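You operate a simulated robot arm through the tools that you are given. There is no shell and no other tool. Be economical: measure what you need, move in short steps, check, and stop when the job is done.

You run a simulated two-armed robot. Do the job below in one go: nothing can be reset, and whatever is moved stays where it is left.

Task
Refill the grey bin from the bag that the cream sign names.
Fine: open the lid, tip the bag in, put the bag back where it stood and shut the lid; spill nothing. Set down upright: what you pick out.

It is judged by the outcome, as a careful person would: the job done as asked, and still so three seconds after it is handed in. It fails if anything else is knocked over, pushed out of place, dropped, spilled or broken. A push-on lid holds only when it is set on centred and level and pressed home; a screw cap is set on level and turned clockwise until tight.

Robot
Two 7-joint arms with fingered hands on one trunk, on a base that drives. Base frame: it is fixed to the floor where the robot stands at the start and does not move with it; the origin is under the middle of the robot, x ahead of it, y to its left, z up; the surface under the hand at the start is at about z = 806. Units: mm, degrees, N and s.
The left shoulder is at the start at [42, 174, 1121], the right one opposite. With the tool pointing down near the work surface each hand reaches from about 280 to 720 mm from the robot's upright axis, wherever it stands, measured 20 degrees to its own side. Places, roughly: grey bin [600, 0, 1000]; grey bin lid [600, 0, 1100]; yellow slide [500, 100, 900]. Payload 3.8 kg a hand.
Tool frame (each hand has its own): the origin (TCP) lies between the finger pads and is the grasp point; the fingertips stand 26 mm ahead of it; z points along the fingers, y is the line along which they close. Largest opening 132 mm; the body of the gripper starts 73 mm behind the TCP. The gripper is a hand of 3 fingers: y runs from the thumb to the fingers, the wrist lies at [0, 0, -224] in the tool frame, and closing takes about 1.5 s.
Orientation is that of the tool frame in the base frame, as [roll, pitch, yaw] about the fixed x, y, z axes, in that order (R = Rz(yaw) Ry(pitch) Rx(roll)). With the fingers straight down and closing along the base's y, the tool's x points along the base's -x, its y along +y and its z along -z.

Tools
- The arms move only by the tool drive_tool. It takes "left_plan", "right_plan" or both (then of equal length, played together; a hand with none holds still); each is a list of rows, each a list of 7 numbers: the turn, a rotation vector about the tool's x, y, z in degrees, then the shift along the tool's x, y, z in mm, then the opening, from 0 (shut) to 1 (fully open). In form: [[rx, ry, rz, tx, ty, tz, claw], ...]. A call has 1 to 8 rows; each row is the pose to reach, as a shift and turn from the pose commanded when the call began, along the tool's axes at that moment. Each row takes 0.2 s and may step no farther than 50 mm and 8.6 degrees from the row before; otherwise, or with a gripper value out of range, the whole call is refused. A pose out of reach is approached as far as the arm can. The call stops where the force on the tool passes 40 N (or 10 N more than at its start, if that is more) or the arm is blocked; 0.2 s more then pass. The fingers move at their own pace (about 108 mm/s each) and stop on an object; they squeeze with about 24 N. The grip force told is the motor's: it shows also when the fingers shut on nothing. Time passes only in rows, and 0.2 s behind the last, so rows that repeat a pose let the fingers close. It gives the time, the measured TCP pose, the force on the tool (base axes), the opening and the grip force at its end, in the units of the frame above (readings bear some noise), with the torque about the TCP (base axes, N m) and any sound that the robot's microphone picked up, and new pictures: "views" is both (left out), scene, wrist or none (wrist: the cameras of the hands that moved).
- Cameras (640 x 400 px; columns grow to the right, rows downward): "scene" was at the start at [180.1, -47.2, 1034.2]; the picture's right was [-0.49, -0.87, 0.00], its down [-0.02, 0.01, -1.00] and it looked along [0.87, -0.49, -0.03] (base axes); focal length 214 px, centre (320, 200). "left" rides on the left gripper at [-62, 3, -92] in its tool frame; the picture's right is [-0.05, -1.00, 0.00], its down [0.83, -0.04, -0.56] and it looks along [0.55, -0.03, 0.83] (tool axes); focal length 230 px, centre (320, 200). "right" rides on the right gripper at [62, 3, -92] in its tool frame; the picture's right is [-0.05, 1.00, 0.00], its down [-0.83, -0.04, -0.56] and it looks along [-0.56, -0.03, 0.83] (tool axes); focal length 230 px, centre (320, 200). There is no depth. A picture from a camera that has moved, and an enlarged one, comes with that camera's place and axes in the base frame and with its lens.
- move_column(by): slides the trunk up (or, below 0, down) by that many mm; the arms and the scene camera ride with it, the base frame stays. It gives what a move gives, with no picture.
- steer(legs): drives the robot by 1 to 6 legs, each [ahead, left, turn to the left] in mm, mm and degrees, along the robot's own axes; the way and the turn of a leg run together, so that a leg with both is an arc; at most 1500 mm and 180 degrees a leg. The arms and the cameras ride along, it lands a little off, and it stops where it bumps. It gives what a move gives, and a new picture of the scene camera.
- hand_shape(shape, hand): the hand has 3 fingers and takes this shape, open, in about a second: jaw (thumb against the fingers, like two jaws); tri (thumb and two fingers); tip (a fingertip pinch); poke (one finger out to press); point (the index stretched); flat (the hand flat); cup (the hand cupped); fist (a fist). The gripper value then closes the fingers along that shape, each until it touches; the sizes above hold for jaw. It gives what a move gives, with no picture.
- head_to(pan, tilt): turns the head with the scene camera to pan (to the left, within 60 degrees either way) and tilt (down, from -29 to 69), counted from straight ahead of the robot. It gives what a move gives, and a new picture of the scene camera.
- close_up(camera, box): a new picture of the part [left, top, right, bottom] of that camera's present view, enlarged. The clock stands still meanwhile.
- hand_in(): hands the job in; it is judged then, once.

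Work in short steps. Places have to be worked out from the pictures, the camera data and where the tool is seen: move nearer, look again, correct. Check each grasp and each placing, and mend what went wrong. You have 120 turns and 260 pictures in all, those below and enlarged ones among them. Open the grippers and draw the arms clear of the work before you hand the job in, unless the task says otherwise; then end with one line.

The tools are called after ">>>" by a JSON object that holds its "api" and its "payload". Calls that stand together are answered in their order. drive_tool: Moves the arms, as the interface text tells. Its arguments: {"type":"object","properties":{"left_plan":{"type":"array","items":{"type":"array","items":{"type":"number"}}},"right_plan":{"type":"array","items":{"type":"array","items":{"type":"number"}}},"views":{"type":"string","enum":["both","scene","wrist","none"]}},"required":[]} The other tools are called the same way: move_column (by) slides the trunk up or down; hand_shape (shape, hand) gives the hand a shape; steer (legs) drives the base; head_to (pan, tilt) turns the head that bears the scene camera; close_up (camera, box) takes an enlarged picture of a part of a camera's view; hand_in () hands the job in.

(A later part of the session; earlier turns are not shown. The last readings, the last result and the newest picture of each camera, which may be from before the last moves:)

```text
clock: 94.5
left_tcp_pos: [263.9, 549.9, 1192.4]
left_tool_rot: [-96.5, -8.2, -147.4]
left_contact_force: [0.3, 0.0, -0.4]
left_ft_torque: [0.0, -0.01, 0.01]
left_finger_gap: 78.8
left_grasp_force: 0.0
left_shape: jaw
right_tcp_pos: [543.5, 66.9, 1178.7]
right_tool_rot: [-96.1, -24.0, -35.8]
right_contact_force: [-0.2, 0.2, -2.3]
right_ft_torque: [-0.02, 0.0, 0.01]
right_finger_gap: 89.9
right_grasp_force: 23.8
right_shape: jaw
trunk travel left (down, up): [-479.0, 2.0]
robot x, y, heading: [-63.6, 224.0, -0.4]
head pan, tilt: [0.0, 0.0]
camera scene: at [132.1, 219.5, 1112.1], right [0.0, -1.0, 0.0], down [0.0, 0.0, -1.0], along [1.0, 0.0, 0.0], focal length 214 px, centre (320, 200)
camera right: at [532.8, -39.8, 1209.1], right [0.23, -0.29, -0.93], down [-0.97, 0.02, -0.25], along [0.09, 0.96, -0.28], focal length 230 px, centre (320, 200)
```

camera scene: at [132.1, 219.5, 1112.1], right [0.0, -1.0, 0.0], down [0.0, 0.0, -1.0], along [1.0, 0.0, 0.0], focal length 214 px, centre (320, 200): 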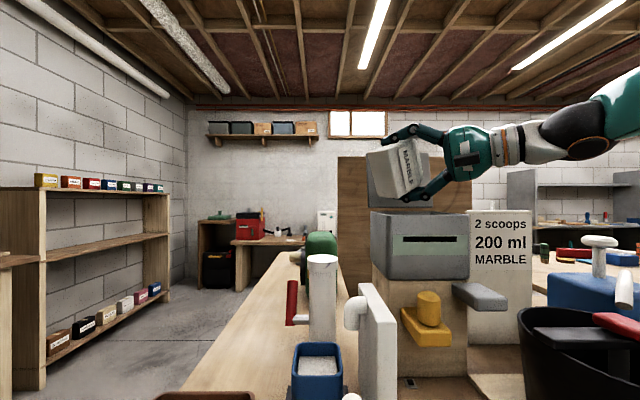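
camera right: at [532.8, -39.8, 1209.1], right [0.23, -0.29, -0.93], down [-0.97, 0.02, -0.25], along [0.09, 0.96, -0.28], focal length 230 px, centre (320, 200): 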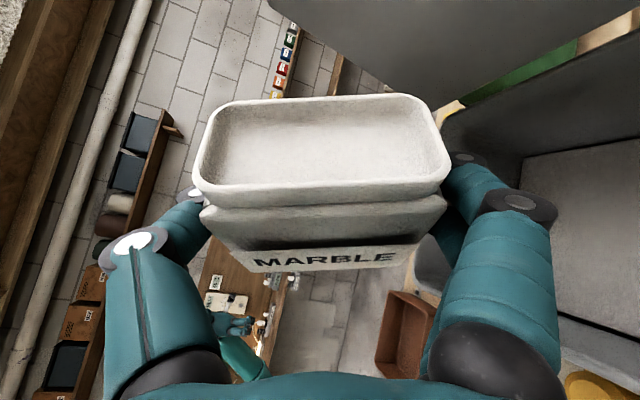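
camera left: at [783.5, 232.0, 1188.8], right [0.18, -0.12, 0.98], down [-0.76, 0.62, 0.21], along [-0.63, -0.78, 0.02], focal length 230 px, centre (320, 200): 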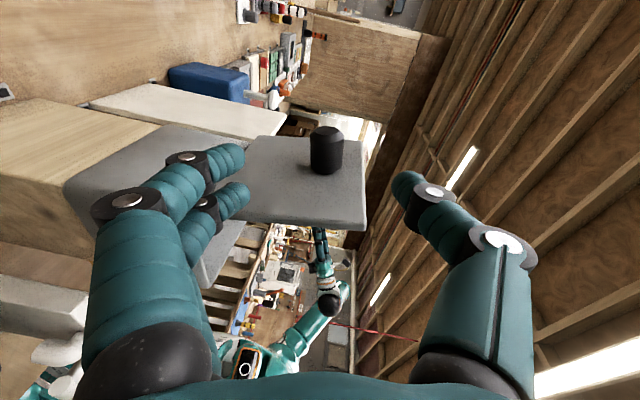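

The weight is falling (3.2→2.3 N): it is pouring. I continue to ~100° and let it run.

>>> {"api": "drive_tool", "payload": {"right_plan": [[2.9, 0.5, 7.45, 0, 0, 0, 0], [5.8, 1, 14.9, 0, 0, 0, 0], [8.6, 1.5, 22.3, 0, 0, 0, 0], [11.5, 2, 29.8, 0, 0, 0, 0], [14.4, 2.5, 37.2, 0, 0, 0, 0], [14.4, 2.5, 37.2, 0, 0, 0, 0], [14.4, 2.5, 37.2, 0, 0, 0, 0]], "views": "both"}}

```text
clock: 96.1
left_tcp_pos: [262.6, 549.1, 1193.1]
left_tool_rot: [-96.5, -8.2, -147.3]
left_contact_force: [0.2, -0.5, -0.5]
left_ft_torque: [0.0, 0.01, 0.02]
left_finger_gap: 78.7
left_grasp_force: 0.1
left_shape: jaw
right_tcp_pos: [526.2, 58.5, 1186.9]
right_tool_rot: [-80.9, 13.1, -37.3]
right_contact_force: [-0.2, 0.0, -3.7]
right_ft_torque: [-0.02, 0.01, 0.03]
right_finger_gap: 90.0
right_grasp_force: 23.7
right_shape: jaw
right hand out of reach, approached as far as the arm can: row 1, 2, 3, 4, 5, 6, 7
trunk travel left (down, up): [-479.0, 2.0]
robot x, y, heading: [-65.3, 222.4, -0.1]
head pan, tilt: [0.0, 0.0]
camera scene: at [132.0, 219.5, 1112.1], right [0.0, -1.0, 0.0], down [0.0, 0.0, -1.0], along [1.0, 0.0, 0.0], focal length 214 px, centre (320, 200)
camera right: at [515.1, -48.2, 1156.9], right [-0.12, 0.29, -0.95], down [-0.99, 0.06, 0.15], along [0.09, 0.96, 0.28], focal length 230 px, centre (320, 200)
```

scene: 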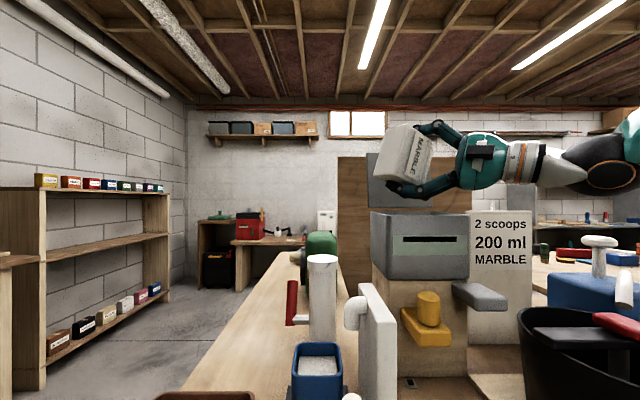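
right: 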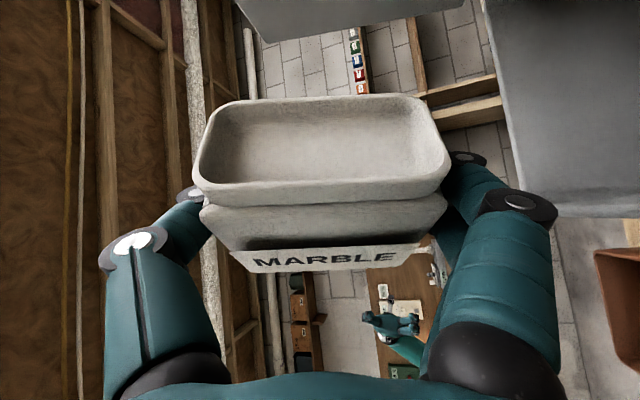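

The bag is at ~106°, mouth over the bin. I inspect its inside and the bin.

>>> {"api": "close_up", "payload": {"camera": "right", "box": [170, 70, 470, 290]}}

>>> {"api": "close_up", "payload": {"camera": "scene", "box": [340, 110, 500, 290]}}

```text
1.82 times, centred on (320, 180) of right
camera zoom: at [515.1, -48.2, 1156.9], right [-0.12, 0.29, -0.95], down [-0.99, 0.06, 0.15], along [0.09, 0.96, 0.28], focal length 418 px, centre (320, 236)
```

zoom: 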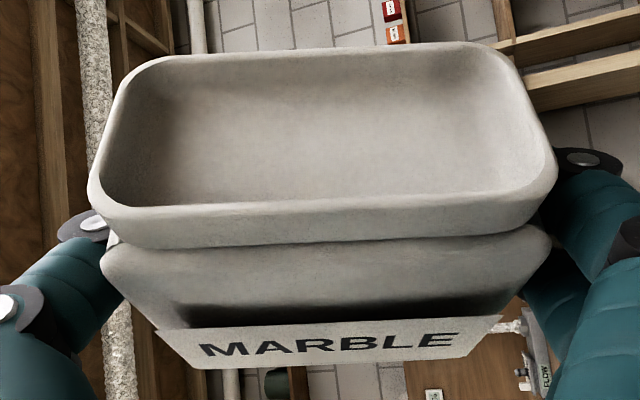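

```text
2.22 times, centred on (420, 200) of scene
camera zoom: at [132.0, 219.5, 1112.1], right [0.0, -1.0, 0.0], down [0.0, 0.0, -1.0], along [1.0, 0.0, 0.0], focal length 477 px, centre (98, 200)
```

zoom: 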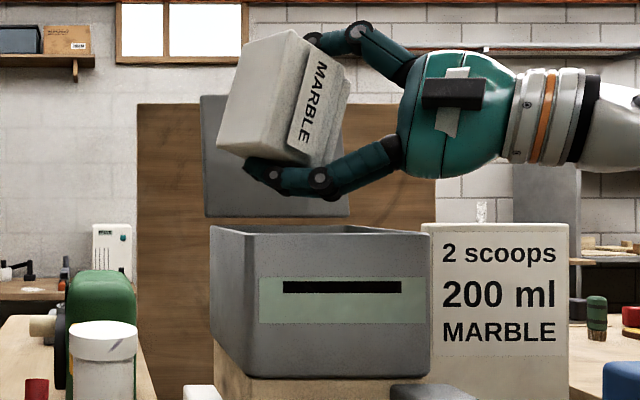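

The inside looks bare, but I tip further (another 32° by pure hand roll) to be sure it empties, and hold.

>>> {"api": "drive_tool", "payload": {"right_plan": [[0, 0, 8, 0, 0, 0, 0], [0, 0, 16, 0, 0, 0, 0], [0, 0, 24, 0, 0, 0, 0], [0, 0, 32, 0, 0, 0, 0], [0, 0, 32, 0, 0, 0, 0], [0, 0, 32, 0, 0, 0, 0], [0, 0, 32, 0, 0, 0, 0]], "views": "both"}}

```text
clock: 97.7
left_tcp_pos: [262.8, 549.4, 1192.3]
left_tool_rot: [-96.5, -8.2, -147.3]
left_contact_force: [1.2, 0.1, 0.0]
left_ft_torque: [0.03, -0.02, 0.0]
left_finger_gap: 78.7
left_grasp_force: 0.1
left_shape: jaw
right_tcp_pos: [526.7, 56.9, 1189.7]
right_tool_rot: [-77.7, 44.4, -30.6]
right_contact_force: [-0.6, 0.2, -2.3]
right_ft_torque: [0.0, 0.0, -0.01]
right_finger_gap: 89.8
right_grasp_force: 23.8
right_shape: jaw
trunk travel left (down, up): [-479.0, 2.0]
robot x, y, heading: [-67.3, 224.4, -0.4]
head pan, tilt: [0.0, 0.0]
camera scene: at [132.0, 219.5, 1112.1], right [0.0, -1.0, 0.0], down [0.0, 0.0, -1.0], along [1.0, 0.0, 0.0], focal length 214 px, centre (320, 200)
camera right: at [503.6, -34.1, 1128.9], right [-0.51, 0.55, -0.66], down [-0.84, -0.15, 0.53], along [0.2, 0.82, 0.54], focal length 230 px, centre (320, 200)
```

scene: 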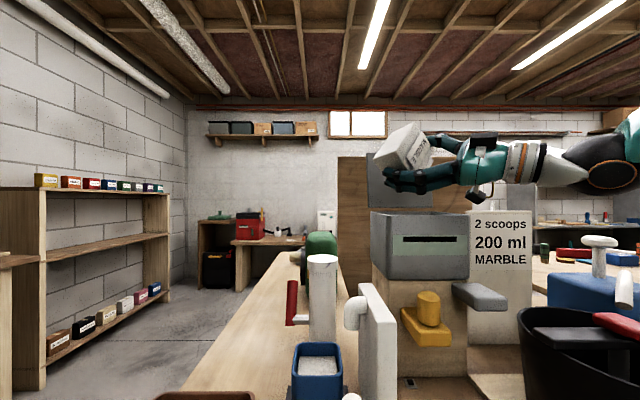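
right: 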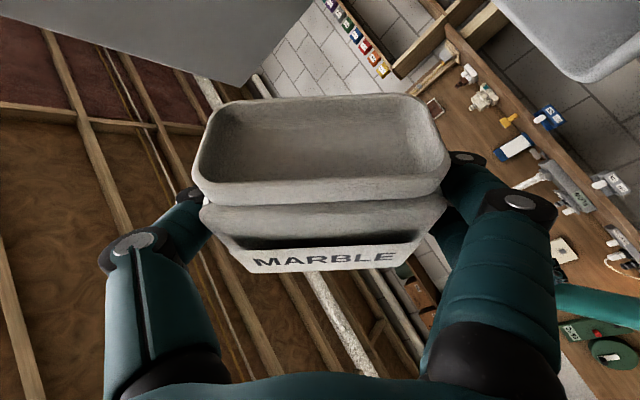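

Tipped to ~135°. The TCP drifted 20 mm toward the bin's front, so I shift the base forward 20 to stay centred, then tip a little more and hold.

>>> {"api": "steer", "payload": {"legs": [[22, 0, 0]]}}

>>> {"api": "drive_tool", "payload": {"right_plan": [[0, 0, 7, 0, 0, 0, 0], [0, 0, 14, 0, 0, 0, 0], [0, 0, 20, 0, 0, 0, 0], [0, 0, 20, 0, 0, 0, 0], [0, 0, 20, 0, 0, 0, 0], [0, 0, 20, 0, 0, 0, 0], [0, 0, 20, 0, 0, 0, 0], [0, 0, 20, 0, 0, 0, 0]], "views": "wrist"}}

```text
clock: 98.5
left_tcp_pos: [281.5, 549.7, 1193.8]
left_tool_rot: [-96.4, -8.1, -147.4]
left_contact_force: [-0.1, -0.4, -0.6]
left_ft_torque: [-0.04, 0.0, 0.01]
left_finger_gap: 78.6
left_grasp_force: 0.0
left_shape: jaw
right_tcp_pos: [547.0, 56.6, 1188.3]
right_tool_rot: [-77.6, 44.4, -30.6]
right_contact_force: [0.7, 0.7, -3.3]
right_ft_torque: [-0.03, 0.03, 0.0]
right_finger_gap: 90.0
right_grasp_force: 24.2
right_shape: jaw
trunk travel left (down, up): [-479.0, 2.0]
robot x, y, heading: [-44.0, 222.8, -0.4]
head pan, tilt: [0.0, 0.0]
camera scene: at [152.6, 219.5, 1112.5], right [-0.01, -1.0, 0.0], down [0.0, 0.0, -1.0], along [1.0, -0.01, 0.0], focal length 214 px, centre (320, 200)
```

scene: 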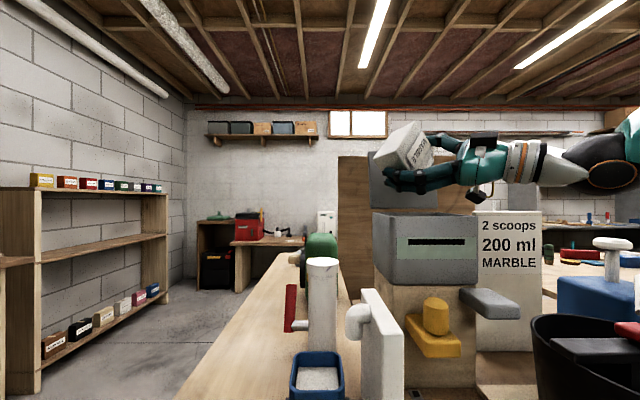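

```text
clock: 100.3
left_tcp_pos: [283.6, 549.9, 1192.4]
left_tool_rot: [-96.5, -8.2, -147.4]
left_contact_force: [0.6, -0.2, 0.9]
left_ft_torque: [-0.01, 0.05, -0.02]
left_finger_gap: 78.6
left_grasp_force: 0.1
left_shape: jaw
right_tcp_pos: [547.6, 55.6, 1188.0]
right_tool_rot: [-69.9, 63.8, -21.1]
right_contact_force: [0.7, 0.0, -4.2]
right_ft_torque: [0.0, 0.01, 0.0]
right_finger_gap: 90.1
right_grasp_force: 24.1
right_shape: jaw
trunk travel left (down, up): [-479.0, 2.0]
robot x, y, heading: [-39.2, 221.8, -0.5]
head pan, tilt: [0.0, 0.0]
camera right: at [512.4, -21.5, 1118.3], right [-0.68, 0.63, -0.37], down [-0.66, -0.32, 0.68], along [0.31, 0.71, 0.64], focal length 230 px, centre (320, 200)
```

right: 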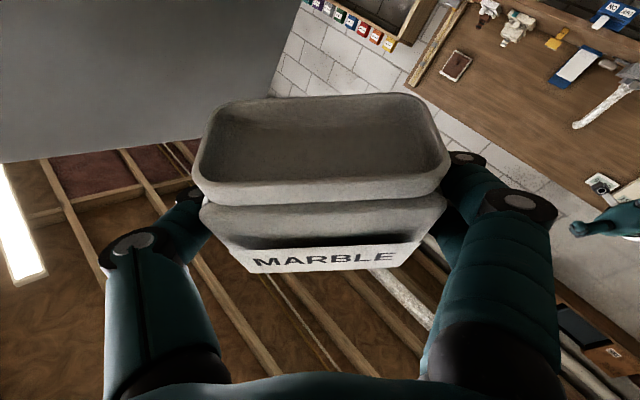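

The bag is nearly inverted and its inside is bare. I roll it back the way it came.

>>> {"api": "drive_tool", "payload": {"right_plan": [[0, 0, -7.5, 0, 0, 0, 0], [0, 0, -15, 0, 0, 0, 0], [0, 0, -22.5, 0, 0, 0, 0], [0, 0, -30, 0, 0, 0, 0], [0, 0, -37.5, 0, 0, 0, 0], [0, 0, -45, 0, 0, 0, 0], [0, 0, -52, 0, 0, 0, 0]], "views": "none"}}

>>> {"api": "drive_tool", "payload": {"right_plan": [[-2.9, -0.5, -7.45, 0, 0, 0, 0], [-5.8, -1, -14.9, 0, 0, 0, 0], [-8.6, -1.5, -22.3, 0, 0, 0, 0], [-11.5, -2, -29.8, 0, 0, 0, 0], [-14.4, -2.5, -37.2, 0, 0, 0, 0], [-17.3, -3, -44.7, 0, 0, 0, 0], [-20.2, -3.5, -52.1, 0, 0, 0, 0]], "views": "wrist"}}

```text
clock: 101.9
left_tcp_pos: [285.2, 549.5, 1191.8]
left_tool_rot: [-96.4, -8.1, -147.4]
left_contact_force: [0.4, 0.1, 0.1]
left_ft_torque: [0.0, -0.03, -0.02]
left_finger_gap: 78.8
left_grasp_force: 0.0
left_shape: jaw
right_tcp_pos: [547.5, 56.7, 1189.2]
right_tool_rot: [-81.0, 12.9, -37.4]
right_contact_force: [-0.1, -0.1, -3.5]
right_ft_torque: [-0.02, 0.02, -0.01]
right_finger_gap: 90.0
right_grasp_force: 23.6
right_shape: jaw
trunk travel left (down, up): [-479.0, 2.0]
robot x, y, heading: [-40.8, 224.6, -0.3]
head pan, tilt: [0.0, 0.0]
```

```text
clock: 103.5
left_tcp_pos: [283.4, 549.5, 1192.5]
left_tool_rot: [-96.4, -8.1, -147.4]
left_contact_force: [0.0, 0.0, 0.8]
left_ft_torque: [0.0, 0.01, 0.03]
left_finger_gap: 78.8
left_grasp_force: 0.1
left_shape: jaw
right_tcp_pos: [547.7, 55.7, 1189.2]
right_tool_rot: [-104.2, -38.8, -31.6]
right_contact_force: [-0.2, -0.8, -3.6]
right_ft_torque: [0.0, -0.01, -0.05]
right_finger_gap: 89.6
right_grasp_force: 24.1
right_shape: jaw
trunk travel left (down, up): [-479.0, 2.0]
robot x, y, heading: [-44.9, 223.2, -0.2]
head pan, tilt: [0.0, 0.0]
camera right: at [529.9, -39.8, 1242.4], right [0.35, -0.5, -0.79], down [-0.92, -0.05, -0.38], along [0.15, 0.86, -0.48], focal length 230 px, centre (320, 200)
```

right: 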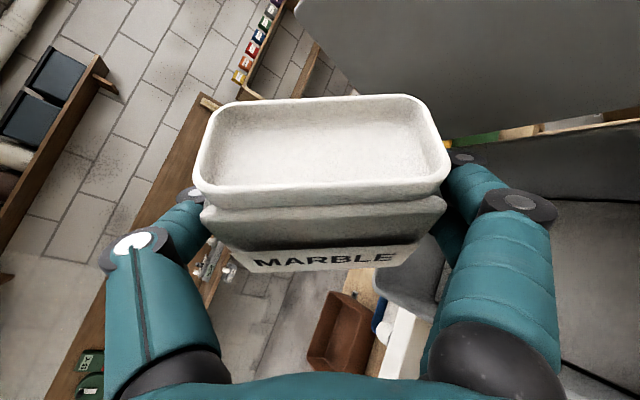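

Weight seems unchanged, so I check closely inside the bag and the bin.

>>> {"api": "close_up", "payload": {"camera": "right", "box": [180, 80, 460, 280]}}

>>> {"api": "close_up", "payload": {"camera": "right", "box": [400, 120, 640, 400]}}

```text
2.00 times, centred on (320, 180) of right
camera zoom: at [529.9, -39.8, 1242.4], right [0.35, -0.5, -0.79], down [-0.92, -0.05, -0.38], along [0.15, 0.86, -0.48], focal length 460 px, centre (320, 240)
```

zoom: 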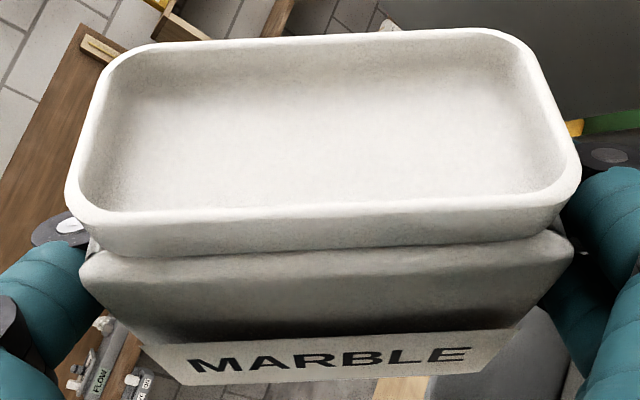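

```text
1.43 times, centred on (520, 260) of right
camera zoom: at [529.9, -39.8, 1242.4], right [0.35, -0.5, -0.79], down [-0.92, -0.05, -0.38], along [0.15, 0.86, -0.48], focal length 329 px, centre (34, 114)
```

zoom: 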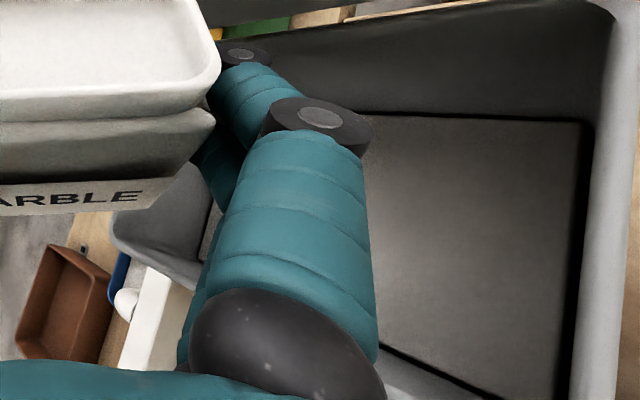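

I finish returning it upright to compare with the pre-pour view.

>>> {"api": "drive_tool", "payload": {"right_plan": [[-2.9, -0.5, -7.45, 0, 0, 0, 0], [-5.8, -1, -14.9, 0, 0, 0, 0], [-8.6, -1.5, -22.3, 0, 0, 0, 0], [-11.5, -2, -29.8, 0, 0, 0, 0], [-14.4, -2.5, -37.2, 0, 0, 0, 0], [-17.3, -3, -44.7, 0, 0, 0, 0]], "views": "wrist"}}

>>> {"api": "close_up", "payload": {"camera": "right", "box": [170, 70, 470, 400]}}

```text
clock: 104.9
left_tcp_pos: [283.9, 550.7, 1192.6]
left_tool_rot: [-96.6, -8.1, -147.4]
left_contact_force: [0.2, -0.1, -0.5]
left_ft_torque: [0.02, -0.04, 0.02]
left_finger_gap: 78.7
left_grasp_force: 0.0
left_shape: jaw
right_tcp_pos: [548.3, 55.7, 1189.1]
right_tool_rot: [-176.4, -68.9, 31.3]
right_contact_force: [0.0, 0.1, -3.1]
right_ft_torque: [0.0, -0.01, -0.02]
right_finger_gap: 89.9
right_grasp_force: 23.9
right_shape: jaw
trunk travel left (down, up): [-479.0, 2.0]
robot x, y, heading: [-42.9, 226.3, -0.4]
head pan, tilt: [0.0, 0.0]
camera right: at [497.3, 15.7, 1279.6], right [0.55, -0.83, -0.07], down [-0.7, -0.42, -0.57], along [0.45, 0.37, -0.82], focal length 230 px, centre (320, 200)
```

right: 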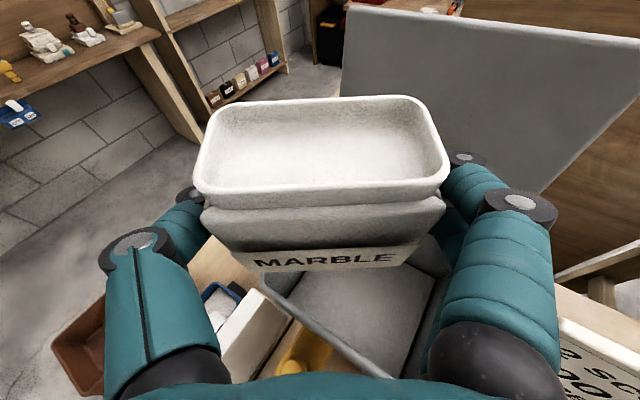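

```text
1.21 times, centred on (320, 235) of right
camera zoom: at [497.3, 15.7, 1279.6], right [0.55, -0.83, -0.07], down [-0.7, -0.42, -0.57], along [0.45, 0.37, -0.82], focal length 279 px, centre (320, 158)
```

zoom: 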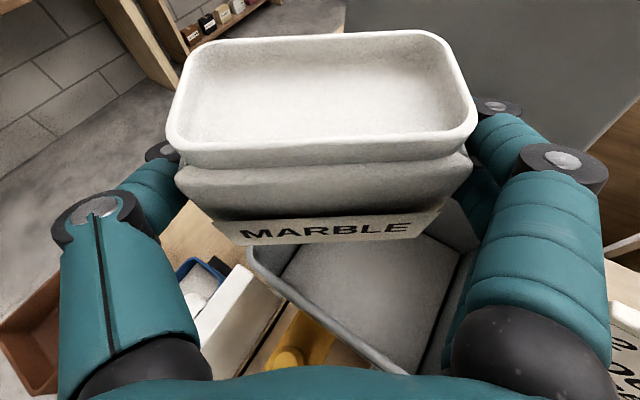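

The bin now shows a light granular fill that wasn't there before, so the pour worked. Now back: I retrace the base path, carrying the upright bag away.

>>> {"api": "steer", "payload": {"legs": [[-112, 0, 0], [0, -97, 0]]}}

```text
clock: 107.2
left_tcp_pos: [171.1, 454.2, 1191.8]
left_tool_rot: [-96.5, -8.2, -147.2]
left_contact_force: [0.5, 0.1, 0.5]
left_ft_torque: [-0.02, -0.02, -0.01]
left_finger_gap: 78.7
left_grasp_force: 0.2
left_shape: jaw
right_tcp_pos: [437.2, -39.8, 1188.4]
right_tool_rot: [-176.2, -68.9, 31.2]
right_contact_force: [-0.3, -0.5, -2.6]
right_ft_torque: [-0.03, 0.03, 0.02]
right_finger_gap: 90.2
right_grasp_force: 24.0
right_shape: jaw
trunk travel left (down, up): [-479.0, 2.0]
robot x, y, heading: [-158.1, 129.0, -0.5]
head pan, tilt: [0.0, 0.0]
camera scene: at [41.2, 123.4, 1112.1], right [0.0, -1.0, 0.0], down [0.0, 0.0, -1.0], along [1.0, 0.0, 0.0], focal length 214 px, centre (320, 200)
```

scene: 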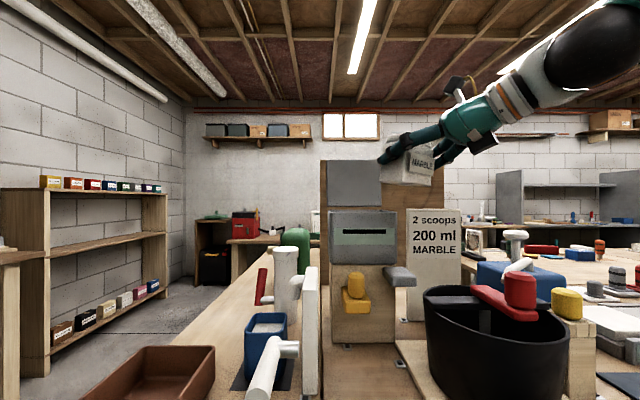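

Now the arm: yaw back to straight and move to (451,−149,1183), the known good pose.

>>> {"api": "drive_tool", "payload": {"right_plan": [[-7.1, 0.2, 2.7, -4, 20, -9, 0], [-14.2, 0.4, 5.4, -8, 39, -18, 0], [-21.3, 0.5, 8.2, -12, 59, -28, 0], [-28.4, 0.7, 10.9, -16, 78, -37, 0], [-35.5, 0.9, 13.6, -20.5, 98, -46, 0]], "views": "none"}}

```text
clock: 108.4
left_tcp_pos: [169.9, 454.1, 1191.9]
left_tool_rot: [-96.6, -8.2, -147.2]
left_contact_force: [0.7, 0.6, 0.1]
left_ft_torque: [-0.01, 0.0, -0.02]
left_finger_gap: 78.7
left_grasp_force: 0.0
left_shape: jaw
right_tcp_pos: [451.6, -149.9, 1181.1]
right_tool_rot: [-176.5, -68.8, -6.7]
right_contact_force: [0.0, 0.3, -4.3]
right_ft_torque: [-0.01, 0.0, 0.02]
right_finger_gap: 90.1
right_grasp_force: 24.0
right_shape: jaw
trunk travel left (down, up): [-479.0, 2.0]
robot x, y, heading: [-152.4, 125.8, -0.1]
head pan, tilt: [0.0, 0.0]
```

>>> {"api": "drive_tool", "payload": {"right_plan": [[0, 0, 0, -21, 25, -5, 0], [0, 0, 0, -42, 51, -10, 0], [0, 0, 0, -63, 76, -15, 0], [0, 0, 0, -84, 102, -20, 0], [0, 0, 0, -105, 127, -25, 0]], "views": "none"}}

>>> {"api": "steer", "payload": {"legs": [[-48, 0, 0], [0, -130, 0]]}}

>>> {"api": "head_to", "payload": {"pan": -35, "tilt": 25}}

```text
clock: 109.6
left_tcp_pos: [170.9, 452.9, 1192.8]
left_tool_rot: [-96.5, -8.1, -147.1]
left_contact_force: [-0.2, 0.2, 0.0]
left_ft_torque: [0.0, 0.02, 0.0]
left_finger_gap: 78.4
left_grasp_force: 0.1
left_shape: jaw
right_tcp_pos: [381.8, -270.4, 1089.9]
right_tool_rot: [-176.2, -69.0, -6.7]
right_contact_force: [0.2, -0.5, -2.8]
right_ft_torque: [0.0, -0.02, 0.04]
right_finger_gap: 89.9
right_grasp_force: 24.2
right_shape: jaw
trunk travel left (down, up): [-479.0, 2.0]
robot x, y, heading: [-156.4, 126.0, -0.1]
head pan, tilt: [0.0, 0.0]
```

```text
clock: 111.9
left_tcp_pos: [121.2, 327.9, 1193.4]
left_tool_rot: [-96.5, -8.2, -147.0]
left_contact_force: [-0.2, -0.3, 0.2]
left_ft_torque: [-0.01, -0.02, -0.01]
left_finger_gap: 78.6
left_grasp_force: 0.1
left_shape: jaw
right_tcp_pos: [335.5, -394.5, 1089.6]
right_tool_rot: [-176.5, -68.9, -6.4]
right_contact_force: [0.6, -1.6, -3.4]
right_ft_torque: [0.04, 0.0, 0.0]
right_finger_gap: 89.5
right_grasp_force: 23.4
right_shape: jaw
trunk travel left (down, up): [-479.0, 2.0]
robot x, y, heading: [-205.5, 1.9, 0.2]
head pan, tilt: [0.0, 0.0]
camera scene: at [-6.7, -2.9, 1112.1], right [0.0, -1.0, 0.0], down [0.0, 0.0, -1.0], along [1.0, 0.0, 0.0], focal length 214 px, centre (320, 200)
```

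scene: 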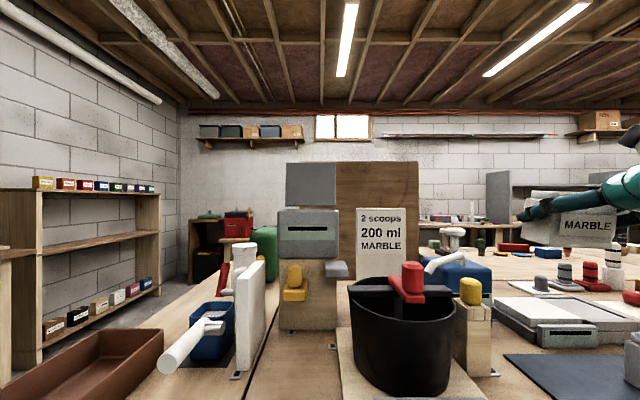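

```text
clock: 112.9
left_tcp_pos: [121.1, 327.4, 1192.6]
left_tool_rot: [-96.5, -8.2, -146.9]
left_contact_force: [0.0, 0.9, 0.1]
left_ft_torque: [0.0, 0.01, 0.0]
left_finger_gap: 78.8
left_grasp_force: 0.0
left_shape: jaw
right_tcp_pos: [335.5, -393.6, 1089.1]
right_tool_rot: [-176.5, -68.9, -6.4]
right_contact_force: [-0.2, -0.4, -2.7]
right_ft_torque: [0.01, 0.0, 0.02]
right_finger_gap: 89.9
right_grasp_force: 23.8
right_shape: jaw
trunk travel left (down, up): [-479.0, 2.0]
robot x, y, heading: [-202.1, 0.8, 0.1]
head pan, tilt: [-35.0, 25.0]
camera scene: at [-21.1, -55.7, 1071.8], right [-0.57, -0.82, 0.0], down [-0.35, 0.24, -0.91], along [0.74, -0.52, -0.42], focal length 214 px, centre (320, 200)
```

scene: 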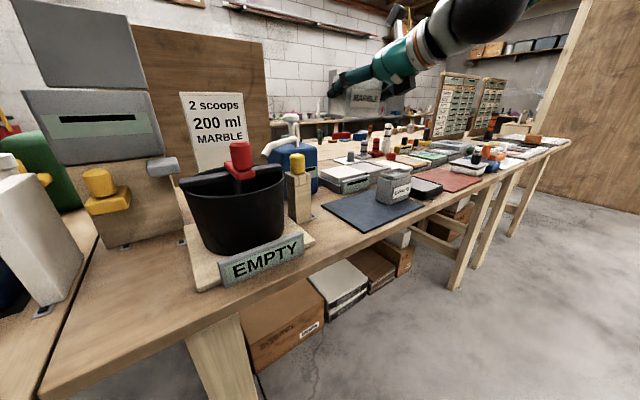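

I lower the trunk in two steps of 75 mm, checking that the hand follows.

>>> {"api": "move_column", "payload": {"by": -75}}

>>> {"api": "move_column", "payload": {"by": -75}}

```text
clock: 114.0
left_tcp_pos: [121.1, 327.3, 1117.4]
left_tool_rot: [-96.3, -8.1, -147.0]
left_contact_force: [-0.3, -0.9, 0.6]
left_ft_torque: [-0.05, -0.03, 0.02]
left_finger_gap: 78.8
left_grasp_force: 0.0
left_shape: jaw
right_tcp_pos: [335.7, -394.6, 1015.6]
right_tool_rot: [-176.5, -69.0, -6.4]
right_contact_force: [-0.2, -0.3, -2.8]
right_ft_torque: [0.02, 0.01, 0.04]
right_finger_gap: 89.6
right_grasp_force: 24.1
right_shape: jaw
trunk travel left (down, up): [-404.0, 77.0]
robot x, y, heading: [-201.5, 1.8, -0.1]
head pan, tilt: [-35.0, 25.0]
```

```text
clock: 115.1
left_tcp_pos: [121.2, 327.7, 1042.6]
left_tool_rot: [-96.4, -8.2, -147.0]
left_contact_force: [0.6, 0.4, -0.4]
left_ft_torque: [-0.01, -0.02, 0.01]
left_finger_gap: 78.7
left_grasp_force: 0.0
left_shape: jaw
right_tcp_pos: [335.7, -394.0, 940.3]
right_tool_rot: [-176.4, -68.9, -6.5]
right_contact_force: [0.3, 0.0, -3.3]
right_ft_torque: [-0.01, 0.02, 0.02]
right_finger_gap: 90.1
right_grasp_force: 24.5
right_shape: jaw
trunk travel left (down, up): [-329.0, 152.0]
robot x, y, heading: [-201.1, -2.0, 0.4]
head pan, tilt: [-35.0, 25.0]
```

It follows exactly. Now I align the bag to its original orientation and place: (330.7,−408.5), z≈893.

>>> {"api": "drive_tool", "payload": {"right_plan": [[0.5, -0.7, -1, -10, 5, 3, 0], [1, -1.4, -2, -25, 10, 7, 0], [1.5, -2.1, -2.95, -43.2, 15.8, 12.1, 0]], "views": "both"}}

```text
clock: 115.9
left_tcp_pos: [121.1, 327.8, 1042.1]
left_tool_rot: [-96.5, -8.3, -147.0]
left_contact_force: [0.4, 1.0, -0.2]
left_ft_torque: [0.06, 0.03, 0.0]
left_finger_gap: 78.6
left_grasp_force: 0.0
left_shape: jaw
right_tcp_pos: [331.9, -410.3, 895.6]
right_tool_rot: [177.7, -66.8, 1.7]
right_contact_force: [0.1, 0.0, -2.4]
right_ft_torque: [0.03, 0.02, -0.06]
right_finger_gap: 90.0
right_grasp_force: 23.7
right_shape: jaw
trunk travel left (down, up): [-329.0, 152.0]
robot x, y, heading: [-204.8, 2.8, 0.2]
head pan, tilt: [-35.0, 25.0]
camera scene: at [-40.4, -56.1, 886.0], right [-0.57, -0.82, 0.0], down [-0.35, 0.24, -0.91], along [0.74, -0.52, -0.42], focal length 214 px, centre (320, 200)
camera right: at [269.5, -410.9, 987.6], right [-0.03, -1.0, -0.03], down [-0.84, 0.04, -0.55], along [0.55, 0.01, -0.84], focal length 230 px, centre (320, 200)
```

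scene: 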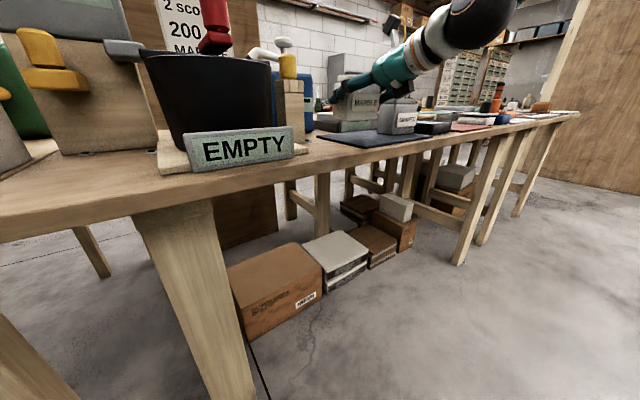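
right: 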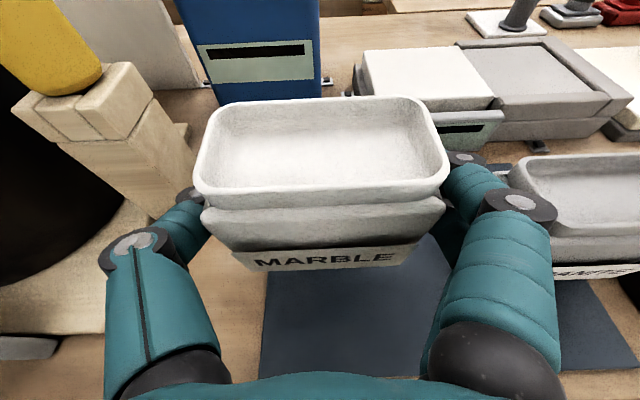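

Orientation and place match. I lower the bag gently to the mat, in slowing steps.

>>> {"api": "drive_tool", "payload": {"right_plan": [[0, 0, 0, -11, -0.7, 4.3, 0], [0, 0, 0, -22, -1.3, 8.6, 0], [0, 0, 0, -31, -1.6, 12.4, 0], [0, 0, 0, -36, -2, 14.4, 0], [0, 0, 0, -38, -2, 15.2, 0], [0, 0, 0, -40, -2, 16, 0]], "views": "wrist"}}

```text
clock: 117.3
left_tcp_pos: [121.7, 329.0, 1042.9]
left_tool_rot: [-96.6, -8.1, -147.0]
left_contact_force: [-0.8, 0.6, -0.6]
left_ft_torque: [0.02, 0.02, 0.02]
left_finger_gap: 78.7
left_grasp_force: 0.0
left_shape: jaw
right_tcp_pos: [331.2, -409.0, 852.5]
right_tool_rot: [177.6, -67.0, 1.6]
right_contact_force: [2.3, -1.5, 2.9]
right_ft_torque: [0.04, -0.01, 0.01]
right_finger_gap: 90.1
right_grasp_force: 24.6
right_shape: jaw
trunk travel left (down, up): [-329.0, 152.0]
robot x, y, heading: [-204.4, -0.1, -0.1]
head pan, tilt: [-35.0, 25.0]
camera right: at [268.6, -409.5, 945.4], right [-0.03, -1.0, -0.03], down [-0.83, 0.04, -0.55], along [0.55, 0.01, -0.83], focal length 230 px, centre (320, 200)
```

right: 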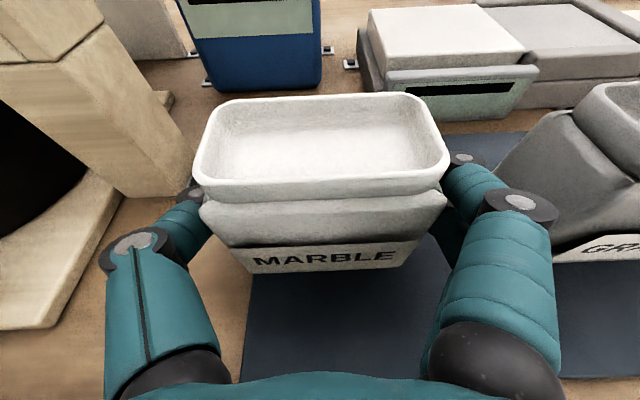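

Back at the original pose, resting on the mat. I open to 0.86 and withdraw straight back.

>>> {"api": "drive_tool", "payload": {"right_plan": [[0, 0, 0, 0, 0, 0, 0.72], [0, 0, 0, 0, 0, 0, 0.8], [0, 0, 0, 0, 0, 0, 0.86], [0, 0, 0, 0, 0, 0, 0.86], [0, 0, 0, -6, 0, -14, 0.86], [0, 0, 0, -14, 0, -32, 0.86], [0, 0, 0, -23, 0, -52, 0.86], [0, 0, 0, -30, 0, -70, 0.86]], "views": "both"}}

```text
clock: 119.1
left_tcp_pos: [120.2, 327.8, 1042.2]
left_tool_rot: [-96.5, -8.2, -147.1]
left_contact_force: [-0.7, -0.2, -0.7]
left_ft_torque: [0.04, 0.0, 0.02]
left_finger_gap: 78.7
left_grasp_force: 0.0
left_shape: jaw
right_tcp_pos: [253.2, -408.4, 850.7]
right_tool_rot: [177.7, -66.9, 1.6]
right_contact_force: [0.2, 0.0, -0.2]
right_ft_torque: [0.01, -0.03, 0.03]
right_finger_gap: 113.6
right_grasp_force: 0.0
right_shape: jaw
trunk travel left (down, up): [-329.0, 152.0]
robot x, y, heading: [-202.7, 1.8, 0.1]
head pan, tilt: [-35.0, 25.0]
camera scene: at [-40.8, -55.5, 886.1], right [-0.57, -0.82, 0.0], down [-0.35, 0.24, -0.91], along [0.74, -0.52, -0.42], focal length 214 px, centre (320, 200)
camera right: at [192.2, -409.0, 944.2], right [-0.03, -1.0, -0.03], down [-0.84, 0.04, -0.55], along [0.55, 0.01, -0.84], focal length 230 px, centre (320, 200)
```

scene: 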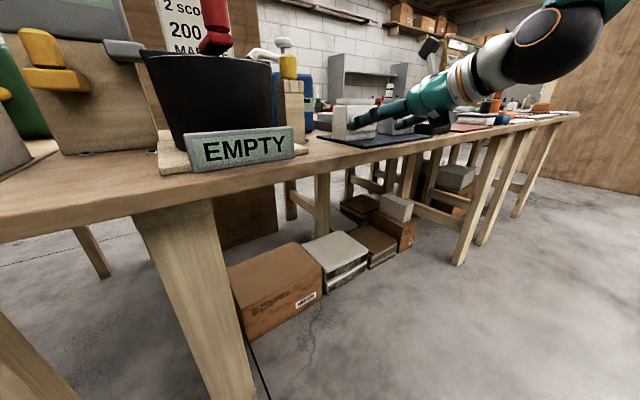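
right: 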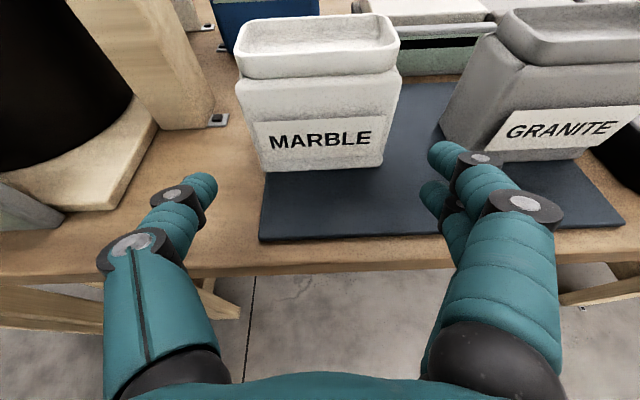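

The MARBLE bag stands where it was. Now to shut the lid: I back off, raise the trunk, and return the robot to the stance used for the lid.

>>> {"api": "steer", "payload": {"legs": [[-60, 0, 0]]}}

>>> {"api": "move_column", "payload": {"by": 150}}

>>> {"api": "steer", "payload": {"legs": [[0, 0, -38], [108, 265, 0]]}}

>>> {"api": "head_to", "payload": {"pan": 45, "tilt": 0}}

```text
clock: 120.1
left_tcp_pos: [60.9, 328.9, 1044.3]
left_tool_rot: [-96.5, -8.1, -147.0]
left_contact_force: [0.5, 0.0, 0.0]
left_ft_torque: [-0.01, -0.01, 0.01]
left_finger_gap: 78.7
left_grasp_force: 0.1
left_shape: jaw
right_tcp_pos: [193.5, -409.0, 851.4]
right_tool_rot: [177.7, -66.9, 1.5]
right_contact_force: [0.7, -0.7, -0.1]
right_ft_torque: [-0.04, 0.01, -0.03]
right_finger_gap: 113.2
right_grasp_force: 0.0
right_shape: jaw
trunk travel left (down, up): [-329.0, 152.0]
robot x, y, heading: [-263.0, 1.6, -0.0]
head pan, tilt: [-35.0, 25.0]
camera scene: at [-101.6, -55.7, 886.2], right [-0.57, -0.82, 0.0], down [-0.35, 0.24, -0.91], along [0.74, -0.52, -0.42], focal length 214 px, centre (320, 200)
```

scene: 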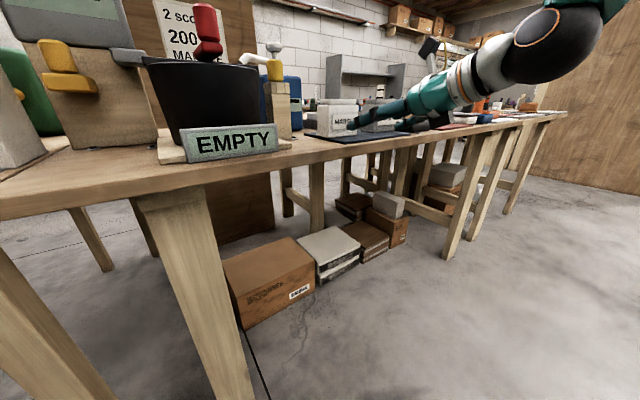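

```text
clock: 121.8
left_tcp_pos: [60.7, 327.0, 1191.6]
left_tool_rot: [-96.4, -8.4, -146.9]
left_contact_force: [0.8, 0.1, 0.4]
left_ft_torque: [0.03, 0.01, -0.02]
left_finger_gap: 78.9
left_grasp_force: 0.0
left_shape: jaw
right_tcp_pos: [194.4, -408.7, 1000.9]
right_tool_rot: [177.8, -66.8, 1.5]
right_contact_force: [-0.7, -0.2, 0.3]
right_ft_torque: [-0.01, -0.04, -0.01]
right_finger_gap: 113.2
right_grasp_force: 0.1
right_shape: jaw
trunk travel left (down, up): [-479.0, 2.0]
robot x, y, heading: [-262.6, 0.1, 0.1]
head pan, tilt: [-35.0, 25.0]
```

```text
clock: 126.7
left_tcp_pos: [444.3, 190.7, 1192.3]
left_tool_rot: [-96.5, -8.1, 174.4]
left_contact_force: [0.1, -0.6, 0.4]
left_ft_torque: [-0.05, -0.01, 0.03]
left_finger_gap: 78.7
left_grasp_force: 0.1
left_shape: jaw
right_tcp_pos: [89.6, -467.1, 1001.2]
right_tool_rot: [177.6, -67.0, -37.1]
right_contact_force: [0.2, -0.7, -0.5]
right_ft_torque: [0.02, -0.02, -0.02]
right_finger_gap: 112.9
right_grasp_force: 0.0
right_shape: jaw
trunk travel left (down, up): [-479.0, 2.0]
robot x, y, heading: [-16.5, 139.5, -38.6]
head pan, tilt: [-35.0, 25.0]
stopped in leg 2: the robot was blocked; the commanded pose is now the measured one
camera scene: at [94.8, -20.6, 1071.8], right [-0.96, -0.28, 0.0], down [-0.12, 0.41, -0.91], along [0.26, -0.87, -0.42], focal length 214 px, centre (320, 200)
```

scene: 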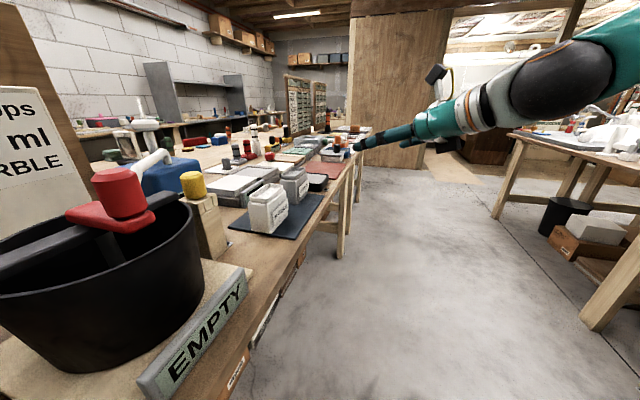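

```text
clock: 128.3
left_tcp_pos: [443.8, 192.6, 1193.0]
left_tool_rot: [-96.6, -8.2, 174.5]
left_contact_force: [-0.1, -0.4, 0.4]
left_ft_torque: [-0.03, 0.02, -0.03]
left_finger_gap: 78.6
left_grasp_force: 0.1
left_shape: jaw
right_tcp_pos: [88.2, -466.0, 1000.0]
right_tool_rot: [177.7, -66.8, -36.9]
right_contact_force: [-0.2, -0.9, 0.8]
right_ft_torque: [0.0, -0.01, -0.03]
right_finger_gap: 113.6
right_grasp_force: 0.1
right_shape: jaw
trunk travel left (down, up): [-479.0, 2.0]
robot x, y, heading: [-12.6, 137.0, -38.5]
head pan, tilt: [45.0, 0.0]
camera scene: at [158.1, 77.8, 1112.1], right [0.11, -0.99, 0.0], down [0.0, 0.0, -1.0], along [0.99, 0.11, 0.0], focal length 214 px, centre (320, 200)
```

scene: 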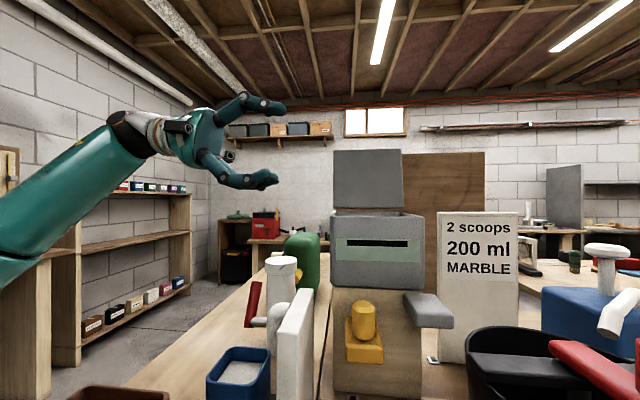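

All is as before. I bring the left hand back beside the knob, now at the lid's rear side.

>>> {"api": "drive_tool", "payload": {"left_plan": [[0, 0, 0, -45, -6, -10, 0.6], [0, 0, 0, -90, -11, -12, 0.6], [0, 0, 0, -135, -17, -12, 0.6], [0, 0, 0, -180, -22, -12, 0.6], [0, 0, 0, -225, -28, -8, 0.6], [0, 0, 0, -268, -33, -4, 0.6], [0, 0, 0, -268, -33, 14, 0.6]], "views": "both"}}

```text
clock: 129.9
left_tcp_pos: [710.9, 147.5, 1185.8]
left_tool_rot: [-96.5, -8.1, 174.5]
left_contact_force: [0.2, -0.8, -0.2]
left_ft_torque: [0.04, -0.01, 0.02]
left_finger_gap: 78.6
left_grasp_force: 0.0
left_shape: jaw
right_tcp_pos: [88.3, -467.4, 1001.3]
right_tool_rot: [177.7, -66.9, -37.2]
right_contact_force: [-0.2, 0.0, 0.3]
right_ft_torque: [0.03, 0.0, 0.0]
right_finger_gap: 113.4
right_grasp_force: 0.0
right_shape: jaw
trunk travel left (down, up): [-479.0, 2.0]
robot x, y, heading: [-15.0, 133.6, -38.3]
head pan, tilt: [45.0, 0.0]
camera scene: at [157.8, 78.1, 1112.3], right [0.11, -0.99, 0.0], down [0.0, 0.0, -1.0], along [0.99, 0.11, 0.0], focal length 214 px, centre (320, 200)
camera left: at [782.7, 232.8, 1184.4], right [0.18, -0.13, 0.97], down [-0.75, 0.62, 0.22], along [-0.64, -0.77, 0.01], focal length 230 px, centre (320, 200)
```

scene: 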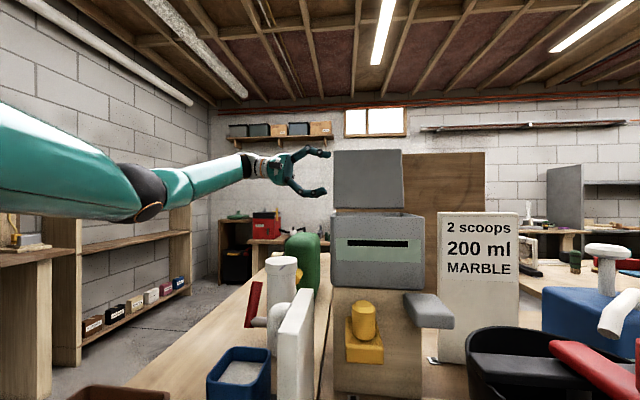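
left: 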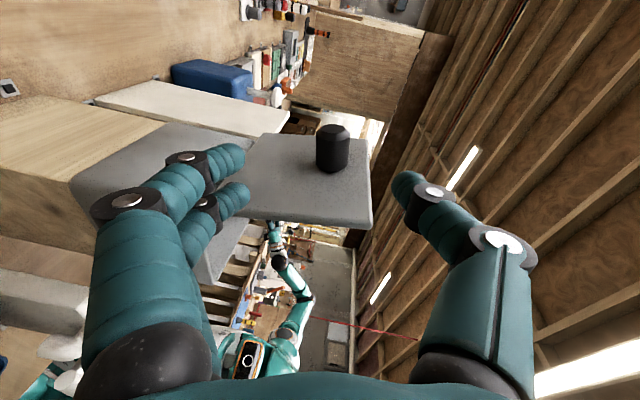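

The knob appears in the same place as when I let go. I advance to the former grip pose (693,36,1184).

>>> {"api": "drive_tool", "payload": {"left_plan": [[0, 0, 0, 0, -4, 30, 0.6], [0, 0, 0, 2, -7, 60, 0.6], [0, 0, 0, 4, -8.8, 90, 0.6], [0, 0, 0, 7, -8.8, 111, 0.6]], "views": "wrist"}}

```text
clock: 130.9
left_tcp_pos: [692.4, 37.6, 1182.7]
left_tool_rot: [-96.5, -8.1, 174.5]
left_contact_force: [-0.1, -0.1, -0.4]
left_ft_torque: [-0.02, 0.04, 0.0]
left_finger_gap: 78.6
left_grasp_force: 0.2
left_shape: jaw
right_tcp_pos: [89.7, -466.3, 1002.1]
right_tool_rot: [177.7, -66.9, -37.2]
right_contact_force: [0.9, 0.0, -0.8]
right_ft_torque: [0.03, 0.02, 0.0]
right_finger_gap: 113.4
right_grasp_force: 0.0
right_shape: jaw
trunk travel left (down, up): [-479.0, 2.0]
robot x, y, heading: [-11.2, 138.3, -38.1]
head pan, tilt: [45.0, 0.0]
camera left: at [763.9, 123.0, 1182.2], right [0.18, -0.13, 0.97], down [-0.75, 0.62, 0.22], along [-0.64, -0.77, 0.01], focal length 230 px, centre (320, 200)
```

left: 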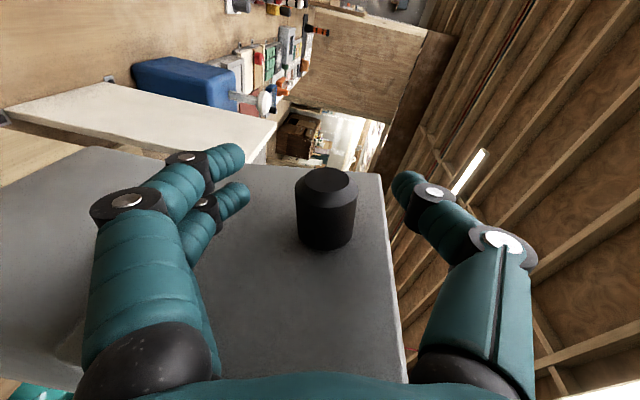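

The knob is between the pads. I close the fingers on it.

>>> {"api": "drive_tool", "payload": {"left_plan": [[0, 0, 0, 0, 0, 0, 0.3], [0, 0, 0, 0, 0, 0, 0.1], [0, 0, 0, 0, 0, 0, 0], [0, 0, 0, 0, 0, 0, 0], [0, 0, 0, 0, 0, 0, 0]], "views": "wrist"}}

```text
clock: 132.1
left_tcp_pos: [692.8, 37.3, 1184.6]
left_tool_rot: [-96.4, -8.2, 174.5]
left_contact_force: [2.7, -6.0, 6.4]
left_ft_torque: [-0.02, -0.1, 0.07]
left_finger_gap: 18.7
left_grasp_force: 24.5
left_shape: jaw
right_tcp_pos: [89.5, -466.8, 1001.5]
right_tool_rot: [177.8, -66.9, -37.2]
right_contact_force: [-0.9, 0.4, 0.5]
right_ft_torque: [-0.01, -0.01, 0.0]
right_finger_gap: 113.2
right_grasp_force: 0.1
right_shape: jaw
trunk travel left (down, up): [-479.0, 2.0]
robot x, y, heading: [-13.0, 137.2, -38.4]
head pan, tilt: [45.0, 0.0]
camera left: at [764.0, 122.5, 1182.9], right [0.18, -0.13, 0.97], down [-0.75, 0.62, 0.22], along [-0.64, -0.77, 0.02], focal length 230 px, centre (320, 200)
```

left: 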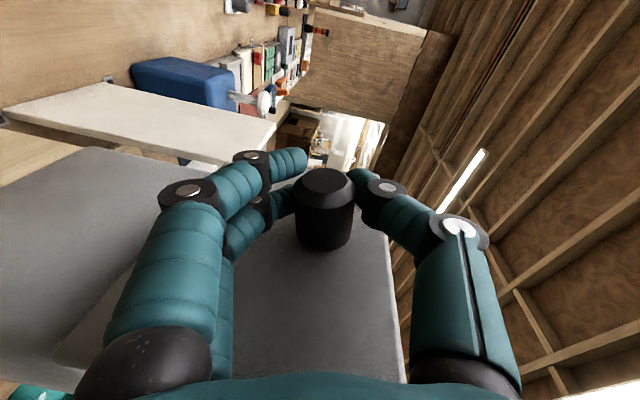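

Gripped. I swing the lid back along the reverse arc, first 48°.

>>> {"api": "drive_tool", "payload": {"left_plan": [[-0.7, -0.94, 7.92, 14.6, -4.6, 0.8, 0], [-1.4, -1.9, 15.8, 29.7, -7.2, 1.8, 0], [-2.1, -2.8, 23.8, 45.1, -7.5, 3.2, 0], [-2.8, -3.7, 31.7, 60.2, -5.8, 4.7, 0], [-3.5, -4.7, 39.6, 75, -2, 6.5, 0], [-4.2, -5.6, 47.5, 89.1, 3.9, 8.4, 0]], "views": "scene"}}

```text
clock: 133.5
left_tcp_pos: [601.6, 36.7, 1191.2]
left_tool_rot: [-101.6, 39.8, 172.5]
left_contact_force: [-1.1, -9.3, 11.4]
left_ft_torque: [-0.11, -0.36, 0.03]
left_finger_gap: 18.7
left_grasp_force: 24.4
left_shape: jaw
right_tcp_pos: [88.8, -467.7, 1000.0]
right_tool_rot: [178.0, -66.9, -37.2]
right_contact_force: [-0.4, 0.2, 0.5]
right_ft_torque: [-0.02, 0.04, -0.03]
right_finger_gap: 113.4
right_grasp_force: 0.1
right_shape: jaw
trunk travel left (down, up): [-479.0, 2.0]
robot x, y, heading: [-13.5, 137.3, -38.7]
head pan, tilt: [45.0, 0.0]
camera scene: at [157.1, 76.6, 1112.2], right [0.11, -0.99, 0.0], down [0.0, 0.0, -1.0], along [0.99, 0.11, 0.0], focal length 214 px, centre (320, 200)
```

scene: 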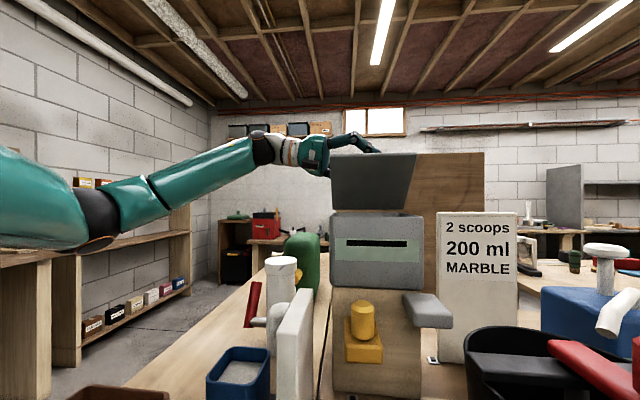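

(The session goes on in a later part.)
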